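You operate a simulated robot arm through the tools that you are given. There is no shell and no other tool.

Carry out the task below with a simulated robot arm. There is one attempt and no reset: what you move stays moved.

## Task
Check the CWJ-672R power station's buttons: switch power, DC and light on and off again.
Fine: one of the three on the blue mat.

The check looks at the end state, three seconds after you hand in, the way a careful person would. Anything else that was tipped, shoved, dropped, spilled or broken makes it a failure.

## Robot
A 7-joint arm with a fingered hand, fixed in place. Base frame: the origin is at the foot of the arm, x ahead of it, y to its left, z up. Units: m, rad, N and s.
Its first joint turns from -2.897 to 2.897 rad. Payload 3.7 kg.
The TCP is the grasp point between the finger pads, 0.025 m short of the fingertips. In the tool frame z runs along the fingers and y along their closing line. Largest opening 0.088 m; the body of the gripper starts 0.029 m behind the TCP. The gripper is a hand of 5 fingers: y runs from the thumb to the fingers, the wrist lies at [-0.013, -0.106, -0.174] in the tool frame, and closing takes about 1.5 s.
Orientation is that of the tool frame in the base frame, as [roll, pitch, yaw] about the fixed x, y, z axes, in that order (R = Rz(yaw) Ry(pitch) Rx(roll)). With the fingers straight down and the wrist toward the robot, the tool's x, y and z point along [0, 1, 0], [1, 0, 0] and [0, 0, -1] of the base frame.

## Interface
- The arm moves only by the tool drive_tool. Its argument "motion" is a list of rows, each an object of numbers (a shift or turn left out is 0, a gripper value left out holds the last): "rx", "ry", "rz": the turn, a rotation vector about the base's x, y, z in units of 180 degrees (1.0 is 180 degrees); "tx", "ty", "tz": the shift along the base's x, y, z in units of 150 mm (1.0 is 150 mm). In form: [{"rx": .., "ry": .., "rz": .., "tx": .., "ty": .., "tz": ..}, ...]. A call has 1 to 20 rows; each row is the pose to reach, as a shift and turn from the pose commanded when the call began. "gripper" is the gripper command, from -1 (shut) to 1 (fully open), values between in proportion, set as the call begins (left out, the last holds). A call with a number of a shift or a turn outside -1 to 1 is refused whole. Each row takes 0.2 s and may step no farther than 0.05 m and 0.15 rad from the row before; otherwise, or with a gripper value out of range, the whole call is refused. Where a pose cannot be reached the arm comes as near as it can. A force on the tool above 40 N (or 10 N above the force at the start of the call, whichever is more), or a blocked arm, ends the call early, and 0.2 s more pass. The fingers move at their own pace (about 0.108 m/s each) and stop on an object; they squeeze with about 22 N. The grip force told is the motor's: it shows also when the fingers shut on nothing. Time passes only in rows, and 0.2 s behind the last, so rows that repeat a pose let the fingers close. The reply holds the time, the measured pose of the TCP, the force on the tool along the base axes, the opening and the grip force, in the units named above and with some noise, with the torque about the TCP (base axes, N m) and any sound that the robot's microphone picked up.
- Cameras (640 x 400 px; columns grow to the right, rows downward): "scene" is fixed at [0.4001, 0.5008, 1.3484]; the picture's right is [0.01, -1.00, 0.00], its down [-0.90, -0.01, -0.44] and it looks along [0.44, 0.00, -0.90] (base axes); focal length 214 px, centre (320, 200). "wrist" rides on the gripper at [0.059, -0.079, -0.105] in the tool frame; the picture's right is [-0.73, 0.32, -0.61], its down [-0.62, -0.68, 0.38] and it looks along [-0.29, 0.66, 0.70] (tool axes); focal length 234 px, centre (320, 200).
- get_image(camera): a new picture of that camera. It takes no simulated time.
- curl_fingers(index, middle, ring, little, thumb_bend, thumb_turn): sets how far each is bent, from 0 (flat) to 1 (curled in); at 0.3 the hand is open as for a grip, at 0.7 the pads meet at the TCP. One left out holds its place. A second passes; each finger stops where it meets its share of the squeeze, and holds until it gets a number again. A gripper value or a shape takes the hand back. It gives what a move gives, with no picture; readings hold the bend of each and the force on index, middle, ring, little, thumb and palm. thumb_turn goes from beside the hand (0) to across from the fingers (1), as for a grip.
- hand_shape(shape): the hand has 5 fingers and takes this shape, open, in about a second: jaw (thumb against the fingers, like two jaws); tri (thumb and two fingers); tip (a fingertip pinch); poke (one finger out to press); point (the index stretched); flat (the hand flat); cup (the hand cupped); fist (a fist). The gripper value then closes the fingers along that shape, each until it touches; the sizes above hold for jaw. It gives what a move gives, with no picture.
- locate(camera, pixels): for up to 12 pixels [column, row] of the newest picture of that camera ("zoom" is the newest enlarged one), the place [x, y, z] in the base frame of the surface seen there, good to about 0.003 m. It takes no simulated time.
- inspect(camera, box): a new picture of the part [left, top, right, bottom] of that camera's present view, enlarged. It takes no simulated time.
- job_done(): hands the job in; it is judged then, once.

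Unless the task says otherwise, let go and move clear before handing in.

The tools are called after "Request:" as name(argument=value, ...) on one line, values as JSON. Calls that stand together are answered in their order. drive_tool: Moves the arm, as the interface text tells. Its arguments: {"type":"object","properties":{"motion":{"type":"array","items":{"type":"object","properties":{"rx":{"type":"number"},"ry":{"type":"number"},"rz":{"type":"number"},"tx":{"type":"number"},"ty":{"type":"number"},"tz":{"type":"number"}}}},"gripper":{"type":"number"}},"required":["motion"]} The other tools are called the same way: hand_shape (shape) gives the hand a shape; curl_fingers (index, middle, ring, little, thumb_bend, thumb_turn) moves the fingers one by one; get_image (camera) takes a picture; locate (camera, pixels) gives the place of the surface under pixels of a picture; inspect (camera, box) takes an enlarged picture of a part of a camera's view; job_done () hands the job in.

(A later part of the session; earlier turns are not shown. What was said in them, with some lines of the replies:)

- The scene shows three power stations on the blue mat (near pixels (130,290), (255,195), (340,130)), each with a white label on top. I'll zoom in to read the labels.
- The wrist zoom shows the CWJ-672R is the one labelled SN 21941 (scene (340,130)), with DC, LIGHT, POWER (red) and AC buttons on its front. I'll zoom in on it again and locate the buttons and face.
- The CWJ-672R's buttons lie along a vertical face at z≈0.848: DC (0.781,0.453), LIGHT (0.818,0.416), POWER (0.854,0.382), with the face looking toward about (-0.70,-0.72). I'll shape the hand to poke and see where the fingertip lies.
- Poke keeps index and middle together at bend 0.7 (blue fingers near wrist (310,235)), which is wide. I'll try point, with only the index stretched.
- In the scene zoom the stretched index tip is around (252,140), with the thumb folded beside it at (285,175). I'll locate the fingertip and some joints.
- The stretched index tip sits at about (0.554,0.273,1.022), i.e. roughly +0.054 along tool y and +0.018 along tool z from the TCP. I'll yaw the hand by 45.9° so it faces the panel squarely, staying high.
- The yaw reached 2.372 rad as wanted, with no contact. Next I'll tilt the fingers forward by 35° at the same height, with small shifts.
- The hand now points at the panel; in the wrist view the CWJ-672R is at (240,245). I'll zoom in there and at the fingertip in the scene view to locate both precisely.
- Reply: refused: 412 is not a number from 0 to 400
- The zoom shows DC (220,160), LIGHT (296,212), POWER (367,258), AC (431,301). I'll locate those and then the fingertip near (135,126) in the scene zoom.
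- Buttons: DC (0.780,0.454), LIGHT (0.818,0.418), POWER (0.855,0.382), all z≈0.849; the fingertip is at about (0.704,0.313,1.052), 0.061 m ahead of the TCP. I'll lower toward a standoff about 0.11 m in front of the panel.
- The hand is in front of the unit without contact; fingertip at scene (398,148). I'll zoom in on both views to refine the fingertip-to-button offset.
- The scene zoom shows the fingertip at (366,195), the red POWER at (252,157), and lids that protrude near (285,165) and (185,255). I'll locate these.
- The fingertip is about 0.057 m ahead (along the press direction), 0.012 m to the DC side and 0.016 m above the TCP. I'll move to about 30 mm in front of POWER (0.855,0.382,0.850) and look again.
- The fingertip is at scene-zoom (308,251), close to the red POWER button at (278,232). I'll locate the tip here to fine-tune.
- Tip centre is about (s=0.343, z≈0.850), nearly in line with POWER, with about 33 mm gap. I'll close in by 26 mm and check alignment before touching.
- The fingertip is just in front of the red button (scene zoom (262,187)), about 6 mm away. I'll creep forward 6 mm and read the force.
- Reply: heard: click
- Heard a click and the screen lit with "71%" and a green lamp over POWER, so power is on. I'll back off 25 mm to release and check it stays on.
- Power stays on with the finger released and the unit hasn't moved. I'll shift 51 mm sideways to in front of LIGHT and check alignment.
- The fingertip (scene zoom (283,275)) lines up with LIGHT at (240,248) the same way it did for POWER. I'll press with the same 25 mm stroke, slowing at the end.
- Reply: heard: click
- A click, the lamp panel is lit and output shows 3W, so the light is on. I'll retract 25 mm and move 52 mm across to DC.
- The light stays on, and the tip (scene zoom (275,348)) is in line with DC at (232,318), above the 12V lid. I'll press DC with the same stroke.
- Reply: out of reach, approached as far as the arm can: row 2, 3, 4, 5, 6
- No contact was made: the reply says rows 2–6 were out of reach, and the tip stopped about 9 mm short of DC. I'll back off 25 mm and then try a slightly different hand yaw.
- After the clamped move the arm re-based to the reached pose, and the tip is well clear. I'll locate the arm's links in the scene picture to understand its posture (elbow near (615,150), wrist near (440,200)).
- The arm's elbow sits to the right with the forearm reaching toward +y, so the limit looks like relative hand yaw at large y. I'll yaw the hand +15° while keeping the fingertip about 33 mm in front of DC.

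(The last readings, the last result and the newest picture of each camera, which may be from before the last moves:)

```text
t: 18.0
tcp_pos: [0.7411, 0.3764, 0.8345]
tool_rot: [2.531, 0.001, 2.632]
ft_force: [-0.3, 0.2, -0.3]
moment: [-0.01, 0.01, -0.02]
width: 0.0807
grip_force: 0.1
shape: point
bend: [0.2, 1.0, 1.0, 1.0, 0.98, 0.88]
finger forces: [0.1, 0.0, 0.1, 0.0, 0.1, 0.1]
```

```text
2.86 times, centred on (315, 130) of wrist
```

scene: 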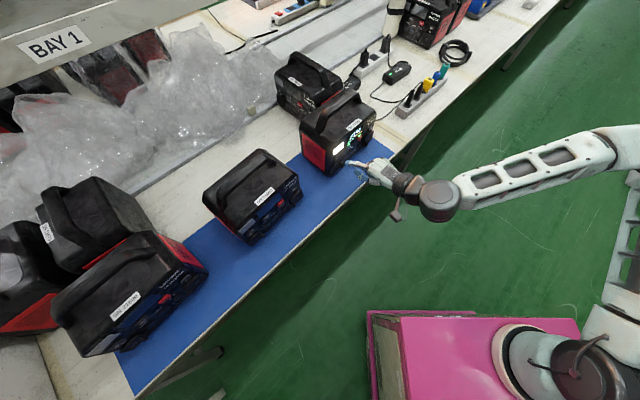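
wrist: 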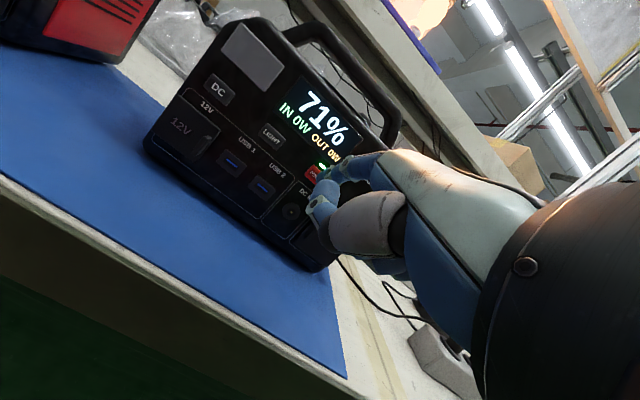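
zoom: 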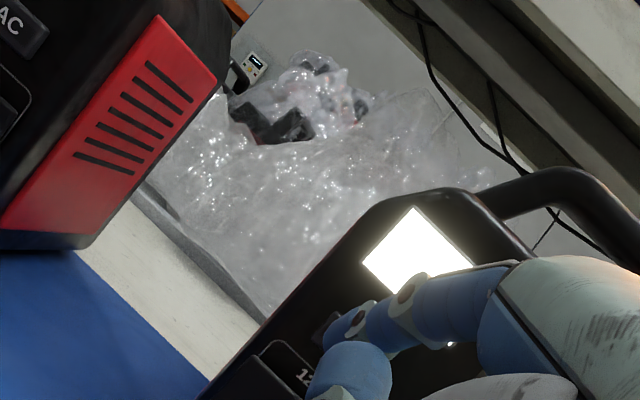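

The yaw of +15° was reached (2.632). I'll locate the fingertip at scene zoom (285–300,355) and DC at (233,320) again.

Request:
inspect(camera="scene", box=[310, 110, 390, 170])

Request:
locate(camera="zoom", pixels=[[285, 358], [290, 345], [290, 370], [298, 355], [232, 322], [228, 310], [240, 335], [265, 362], [310, 240], [385, 185]])

```text
6.67 times, centred on (350, 140) of scene
```

zoom: 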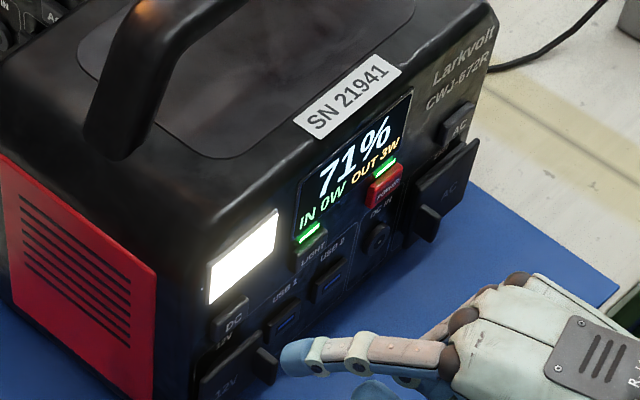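

```text
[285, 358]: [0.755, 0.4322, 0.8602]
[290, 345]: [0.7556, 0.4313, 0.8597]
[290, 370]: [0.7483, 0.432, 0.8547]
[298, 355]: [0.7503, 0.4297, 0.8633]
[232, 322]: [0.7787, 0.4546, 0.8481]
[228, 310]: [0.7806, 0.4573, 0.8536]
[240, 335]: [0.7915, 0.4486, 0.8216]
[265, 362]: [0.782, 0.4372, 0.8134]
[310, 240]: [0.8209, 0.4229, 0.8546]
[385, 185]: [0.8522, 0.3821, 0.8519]
```

Tip is at about s=0.243, some 32 mm from DC's face; I'll shift about 3 mm toward DC's centre while advancing 26 mm and check reach.

Request:
drive_tool(motion=[{"tx": 0.0391, "ty": 0.0736}, {"tx": 0.0764, "ty": 0.1118}, {"tx": 0.1043, "ty": 0.1404}, {"tx": 0.1043, "ty": 0.1404}])

Request:
inspect(camera="wrist", box=[230, 60, 400, 200])

Request:
inspect(camera="scene", box=[310, 110, 390, 170])

```text
t: 19.0
tcp_pos: [0.7573, 0.3983, 0.8352]
tool_rot: [2.531, 0.0, 2.634]
ft_force: [-0.2, 0.9, -0.5]
moment: [-0.02, -0.01, 0.01]
width: 0.0806
grip_force: 0.0
shape: point
bend: [0.2, 1.0, 1.0, 1.0, 0.98, 0.88]
finger forces: [0.1, 0.1, 0.1, 0.0, 0.0, 0.0]
```

```text
2.86 times, centred on (315, 130) of wrist
```

zoom: 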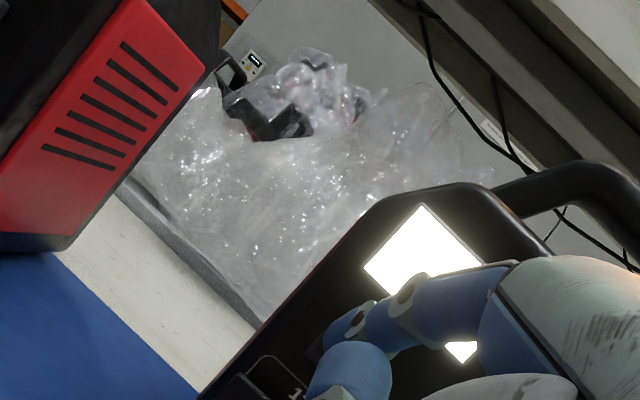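

```text
6.67 times, centred on (350, 140) of scene
```

zoom: 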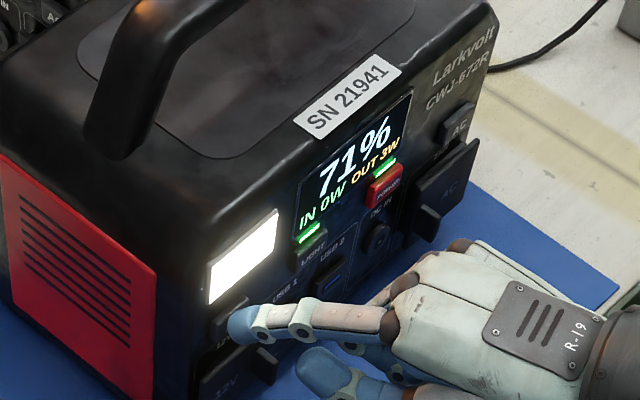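

Now reached without a limit warning; the tip (scene zoom (232,325)) covers the DC button. I'll verify the tip's location before pressing.

Request:
locate(camera="zoom", pixels=[[232, 325], [238, 313], [238, 338], [245, 325], [232, 303], [222, 315]])

Request:
inspect(camera="wrist", box=[290, 100, 370, 170])

Request:
locate(camera="zoom", pixels=[[130, 210], [150, 195], [170, 200], [200, 160], [120, 190], [110, 200]])

```text
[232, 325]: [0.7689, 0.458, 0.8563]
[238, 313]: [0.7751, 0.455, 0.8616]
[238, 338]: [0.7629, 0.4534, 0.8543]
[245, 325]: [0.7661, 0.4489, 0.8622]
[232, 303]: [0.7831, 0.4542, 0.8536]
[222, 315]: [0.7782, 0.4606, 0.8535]
```

```text
5.71 times, centred on (330, 135) of wrist
```

zoom: 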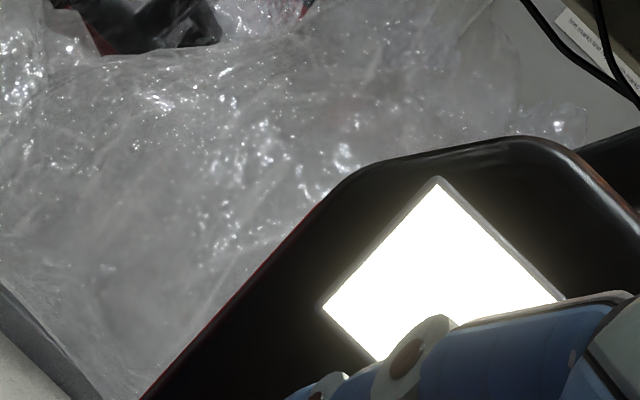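

```text
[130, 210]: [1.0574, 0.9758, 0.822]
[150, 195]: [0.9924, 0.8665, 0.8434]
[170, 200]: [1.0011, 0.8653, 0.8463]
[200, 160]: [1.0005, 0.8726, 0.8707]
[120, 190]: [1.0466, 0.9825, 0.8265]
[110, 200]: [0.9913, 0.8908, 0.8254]
```

The tip centre is at about s=0.237 versus DC's 0.2405, about 5 mm from the button. I'll correct 3 mm sideways and press in slowly.

Request:
drive_tool(motion=[{"tx": 0.0143, "ty": -0.014}, {"tx": 0.0236, "ty": -0.0045}, {"tx": 0.0329, "ty": 0.0051}, {"tx": 0.0376, "ty": 0.0099}, {"tx": 0.0422, "ty": 0.0146}])

Request:
inspect(camera="scene", box=[310, 110, 390, 170])

```text
t: 20.2
tcp_pos: [0.763, 0.3999, 0.8361]
tool_rot: [2.531, 0.001, 2.632]
ft_force: [-3.9, -3.7, 1.3]
moment: [0.09, -0.06, 0.09]
width: 0.0806
grip_force: 0.1
shape: point
bend: [0.21, 1.0, 1.0, 1.0, 0.98, 0.88]
finger forces: [4.8, 0.0, 0.0, 0.0, 0.1, 0.0]
heard: click
```

```text
6.67 times, centred on (350, 140) of scene
```

zoom: 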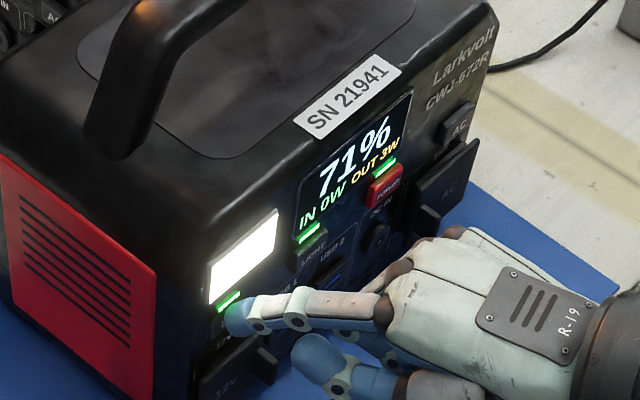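

A click and a green lamp over DC at scene zoom (228,302): DC is on. I'll back off 20 mm to release and confirm it stays on.

Request:
drive_tool(motion=[{"tx": -0.0279, "ty": -0.0286}, {"tx": -0.0605, "ty": -0.062}, {"tx": -0.0931, "ty": -0.0955}, {"tx": -0.0931, "ty": -0.0955}])

Request:
inspect(camera="scene", box=[310, 110, 390, 170])

```text
t: 21.2
tcp_pos: [0.7489, 0.385, 0.8352]
tool_rot: [2.531, 0.001, 2.63]
ft_force: [0.6, 0.3, 0.1]
moment: [-0.03, 0.04, -0.01]
width: 0.0805
grip_force: 0.1
shape: point
bend: [0.2, 1.0, 1.0, 1.0, 0.98, 0.88]
finger forces: [0.1, 0.1, 0.1, 0.0, 0.0, 0.0]
```

```text
6.67 times, centred on (350, 140) of scene
```

zoom: 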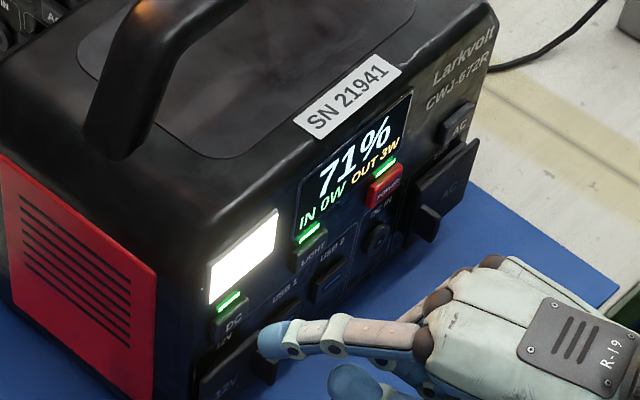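

All three lamps (DC (228,302), LIGHT (309,233), POWER (384,167)) are green with the finger off. I'll press DC again with the same 20 mm stroke to switch it off.

Request:
drive_tool(motion=[{"tx": 0.0372, "ty": 0.0382}, {"tx": 0.0698, "ty": 0.0716}, {"tx": 0.0791, "ty": 0.0811}, {"tx": 0.0884, "ty": 0.0907}, {"tx": 0.0931, "ty": 0.0955}])

Request:
inspect(camera="scene", box=[310, 110, 390, 170])

```text
t: 22.4
tcp_pos: [0.7624, 0.3992, 0.8366]
tool_rot: [2.531, 0.001, 2.632]
ft_force: [-2.9, -3.5, 1.4]
moment: [0.09, -0.07, 0.1]
width: 0.0808
grip_force: 0.1
shape: point
bend: [0.21, 1.0, 1.0, 1.0, 0.98, 0.88]
finger forces: [4.6, 0.0, 0.0, 0.1, 0.1, 0.1]
heard: click
```

```text
6.67 times, centred on (350, 140) of scene
```

zoom: 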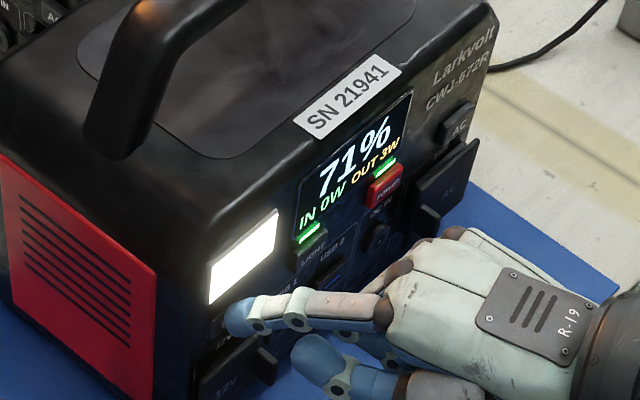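

DC's lamp is out after the click, so DC is off again. I'll retract 22 mm and move 52 mm across to LIGHT.

Request:
drive_tool(motion=[{"tx": -0.0326, "ty": -0.0334}, {"tx": -0.0651, "ty": -0.0668}, {"tx": -0.1024, "ty": -0.105}, {"tx": -0.0189, "ty": -0.1865}, {"tx": 0.0646, "ty": -0.2679}, {"tx": 0.1481, "ty": -0.3494}, {"tx": 0.1481, "ty": -0.3494}])

Request:
inspect(camera="scene", box=[310, 110, 390, 170])

Request:
locate(camera="zoom", pixels=[[340, 290], [345, 275], [350, 290], [345, 300], [312, 248], [232, 320], [335, 285]])

Request:
inspect(camera="wrist", box=[230, 60, 400, 200])

```text
t: 24.0
tcp_pos: [0.7849, 0.3476, 0.836]
tool_rot: [2.53, 0.001, 2.632]
ft_force: [-0.2, 0.6, -0.1]
moment: [0.0, 0.0, -0.04]
width: 0.0809
grip_force: 0.0
shape: point
bend: [0.2, 1.0, 1.0, 1.0, 0.98, 0.88]
finger forces: [0.0, 0.0, 0.1, 0.1, 0.0, 0.1]
```

```text
6.67 times, centred on (350, 140) of scene
```

zoom: 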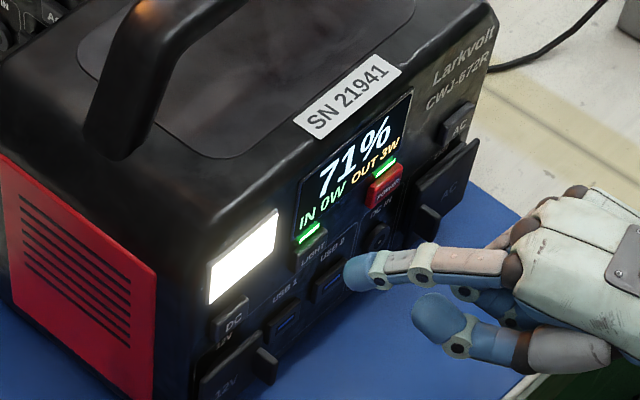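

```text
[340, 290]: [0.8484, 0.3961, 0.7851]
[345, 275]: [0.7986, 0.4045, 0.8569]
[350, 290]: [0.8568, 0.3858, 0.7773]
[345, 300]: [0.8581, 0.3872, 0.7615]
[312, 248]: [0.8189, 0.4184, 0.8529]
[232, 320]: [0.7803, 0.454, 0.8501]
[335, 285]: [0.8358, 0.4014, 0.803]
```

```text
2.86 times, centred on (315, 130) of wrist
```

zoom: 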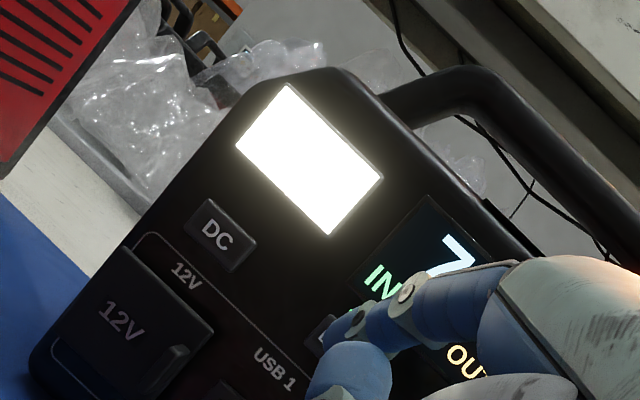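

DC's lamp is off, and the tip is aligned with LIGHT (TCP offset 0.025 m, same as for DC). I'll press LIGHT with a 22 mm stroke.

Request:
drive_tool(motion=[{"tx": 0.0558, "ty": 0.0573}, {"tx": 0.0838, "ty": 0.0859}, {"tx": 0.0907, "ty": 0.0931}, {"tx": 0.0977, "ty": 0.1002}, {"tx": 0.1024, "ty": 0.105}])

Request:
inspect(camera="scene", box=[310, 110, 390, 170])

```text
t: 25.2
tcp_pos: [0.7996, 0.362, 0.8363]
tool_rot: [2.53, -0.001, 2.634]
ft_force: [-3.0, -2.2, 1.3]
moment: [0.1, -0.04, 0.05]
width: 0.0806
grip_force: 0.1
shape: point
bend: [0.2, 1.0, 1.0, 1.0, 0.98, 0.88]
finger forces: [3.4, 0.0, 0.0, 0.0, 0.0, 0.0]
heard: click
```

```text
6.67 times, centred on (350, 140) of scene
```

zoom: 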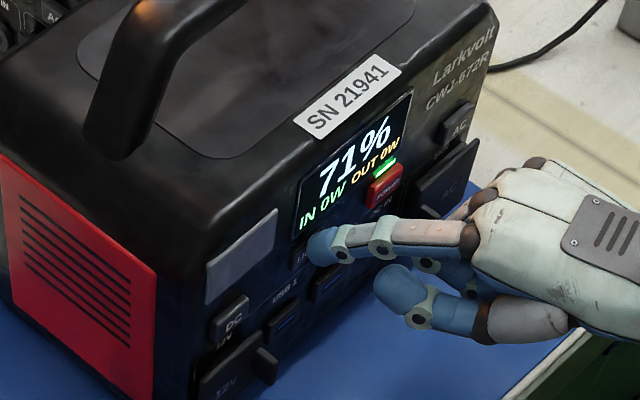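

A click, the lamp panel and LIGHT's lamp are out and output reads 0W: light is off. I'll retract and return to the original POWER standoff pose, undoing the 15° yaw.

Request:
drive_tool(motion=[{"tx": -0.0326, "ty": -0.0334}, {"tx": -0.0651, "ty": -0.0668}, {"tx": -0.1024, "ty": -0.105}, {"tx": -0.05, "ty": -0.175, "rz": -0.028}, {"tx": 0.0, "ty": -0.245, "rz": -0.056}, {"tx": 0.052, "ty": -0.31, "rz": -0.0833}, {"tx": 0.052, "ty": -0.31, "rz": -0.0833}])

Request:
inspect(camera="scene", box=[330, 110, 410, 170])

Request:
locate(camera="zoom", pixels=[[298, 210], [300, 200], [310, 212], [325, 205], [250, 187]])

Request:
inspect(camera="wrist", box=[230, 60, 400, 200])

```text
t: 26.8
tcp_pos: [0.8082, 0.3171, 0.8369]
tool_rot: [2.531, 0.001, 2.368]
ft_force: [-0.1, 0.0, -0.1]
moment: [-0.03, 0.0, 0.02]
width: 0.0806
grip_force: 0.0
shape: point
bend: [0.2, 1.0, 1.0, 1.0, 0.98, 0.88]
finger forces: [0.1, 0.1, 0.1, 0.0, 0.0, 0.0]
```

```text
6.67 times, centred on (370, 140) of scene
```

zoom: 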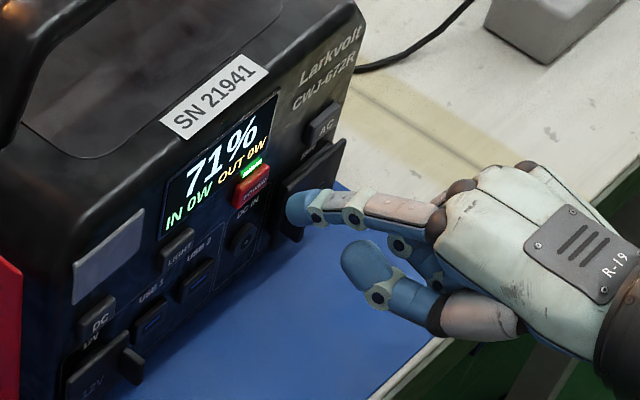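

```text
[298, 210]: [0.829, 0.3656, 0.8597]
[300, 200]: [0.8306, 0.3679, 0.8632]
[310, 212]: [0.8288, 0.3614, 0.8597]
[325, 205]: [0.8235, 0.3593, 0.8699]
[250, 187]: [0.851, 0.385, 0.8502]
```

```text
2.86 times, centred on (315, 130) of wrist
```

zoom: 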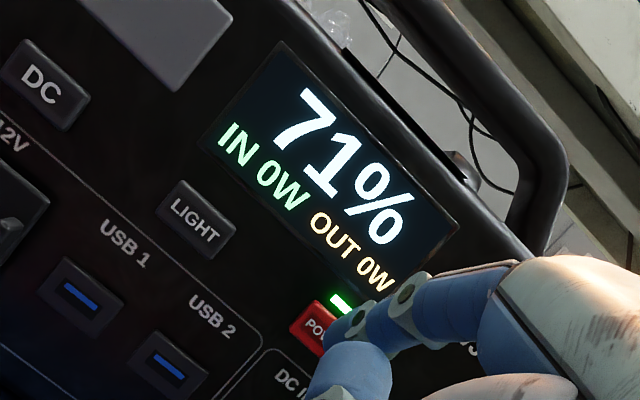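

POWER is the only lamp lit and the tip is aligned at s≈0.338 as before. I'll press POWER with a 23 mm stroke (1 mm lower) to switch it off.

Request:
drive_tool(motion=[{"tx": 0.0558, "ty": 0.0573, "tz": -0.006}, {"tx": 0.0838, "ty": 0.0859, "tz": -0.006}, {"tx": 0.0931, "ty": 0.0955, "tz": -0.006}, {"tx": 0.1024, "ty": 0.105, "tz": -0.006}, {"tx": 0.107, "ty": 0.1098, "tz": -0.006}])

Request:
inspect(camera="scene", box=[330, 110, 410, 170])

```text
t: 28.0
tcp_pos: [0.8238, 0.3322, 0.8353]
tool_rot: [2.531, 0.0, 2.369]
ft_force: [-1.4, -2.8, 1.0]
moment: [0.06, -0.02, 0.0]
width: 0.0806
grip_force: 0.1
shape: point
bend: [0.21, 1.0, 1.0, 1.0, 0.98, 0.88]
finger forces: [2.9, 0.1, 0.0, 0.0, 0.0, 0.0]
heard: click
```

```text
6.67 times, centred on (370, 140) of scene
```

zoom: 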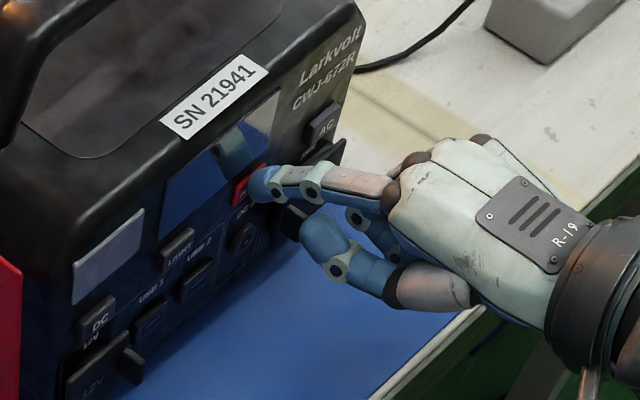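

A click and the screen is dark: power is off. I'll retract straight back from the panel, then lift clear.

Request:
drive_tool(motion=[{"tx": -0.0326, "ty": -0.0334}, {"tx": -0.0838, "ty": -0.0859}, {"tx": -0.186, "ty": -0.191}, {"tx": -0.326, "ty": -0.334}, {"tx": -0.419, "ty": -0.43, "tz": 0.1}, {"tx": -0.465, "ty": -0.477, "tz": 0.35}, {"tx": -0.465, "ty": -0.477, "tz": 0.6}, {"tx": -0.465, "ty": -0.477, "tz": 0.6}])

Request:
inspect(camera="scene", box=[290, 70, 410, 190])

Request:
get_image(camera="scene")

Request:
get_image(camera="wrist")

```text
t: 29.8
tcp_pos: [0.7545, 0.2618, 0.9245]
tool_rot: [2.531, 0.001, 2.372]
ft_force: [0.3, 0.4, -1.1]
moment: [0.0, 0.02, 0.0]
width: 0.0806
grip_force: 0.1
shape: point
bend: [0.2, 1.0, 1.0, 1.0, 0.98, 0.88]
finger forces: [0.2, 0.0, 0.0, 0.0, 0.0, 0.1]
```

```text
3.33 times, centred on (350, 130) of scene
```

zoom: 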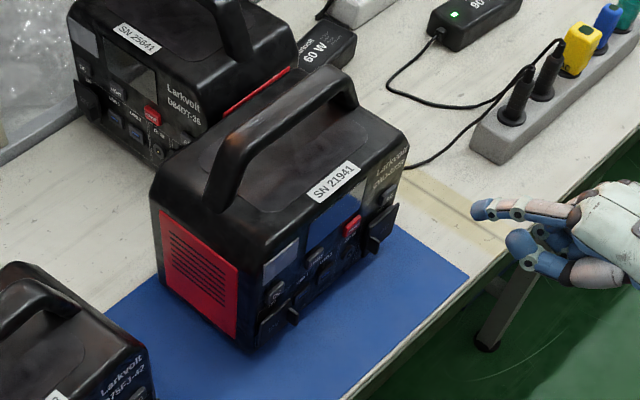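

```text
taken
```

scene: 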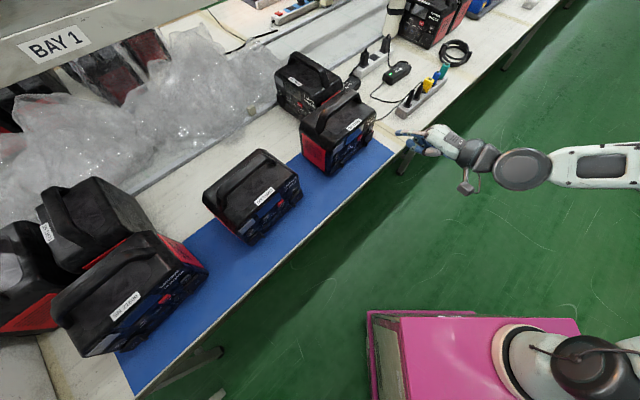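

```text
taken
```

wrist: 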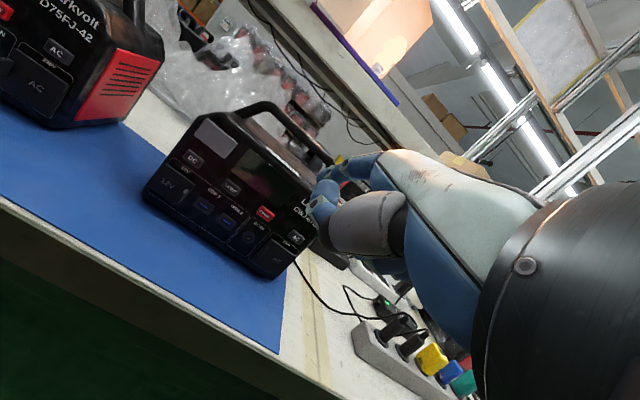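

Everything looks dark and the unit hasn't moved; the hand is well clear. I'll zoom once more on the panel (wrist (230,210)) to confirm no lamp is lit.

Request:
inspect(camera="wrist", box=[140, 100, 330, 280])

Request:
locate(camera="zoom", pixels=[[176, 128], [305, 192], [415, 255], [520, 305]])

```text
2.22 times, centred on (235, 190) of wrist
```

zoom: 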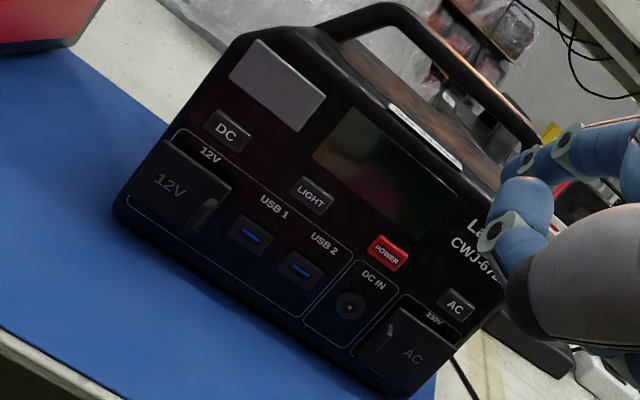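

```text
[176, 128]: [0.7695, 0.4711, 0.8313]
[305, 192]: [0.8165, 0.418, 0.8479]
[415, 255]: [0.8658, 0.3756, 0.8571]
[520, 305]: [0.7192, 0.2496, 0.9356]
```

The panel shows no lamps, a dark screen and an unlit light bar. Power, DC and light were each clicked on and off, the unit is where it was, and the hand is clear, so I'll hand in.

Request:
job_done()

```text
The job is handed in.
```

I tested the CWJ-672R (SN 21941, on the blue mat), and its power, DC and light buttons all work. Each one switched on and then off again with a click:

| Button | On | Off |
|---|---|---|
| **Power** | Screen lit at 71% and its green lamp came on | Screen and lamp went dark |
| **Light** | Light panel lit and output rose to 3 W | Panel went dark and output fell to 0 W |
| **DC** | Green lamp came on | Lamp went out |

My first reach for DC was stopped by the arm's reach limit about 9 mm short, without touching anything. I turned the hand 15° and it pressed normally after that.

In the last pictures the station is fully off and hasn't moved, and nothing around it looks disturbed. The hand is clear, and the job is handed in.
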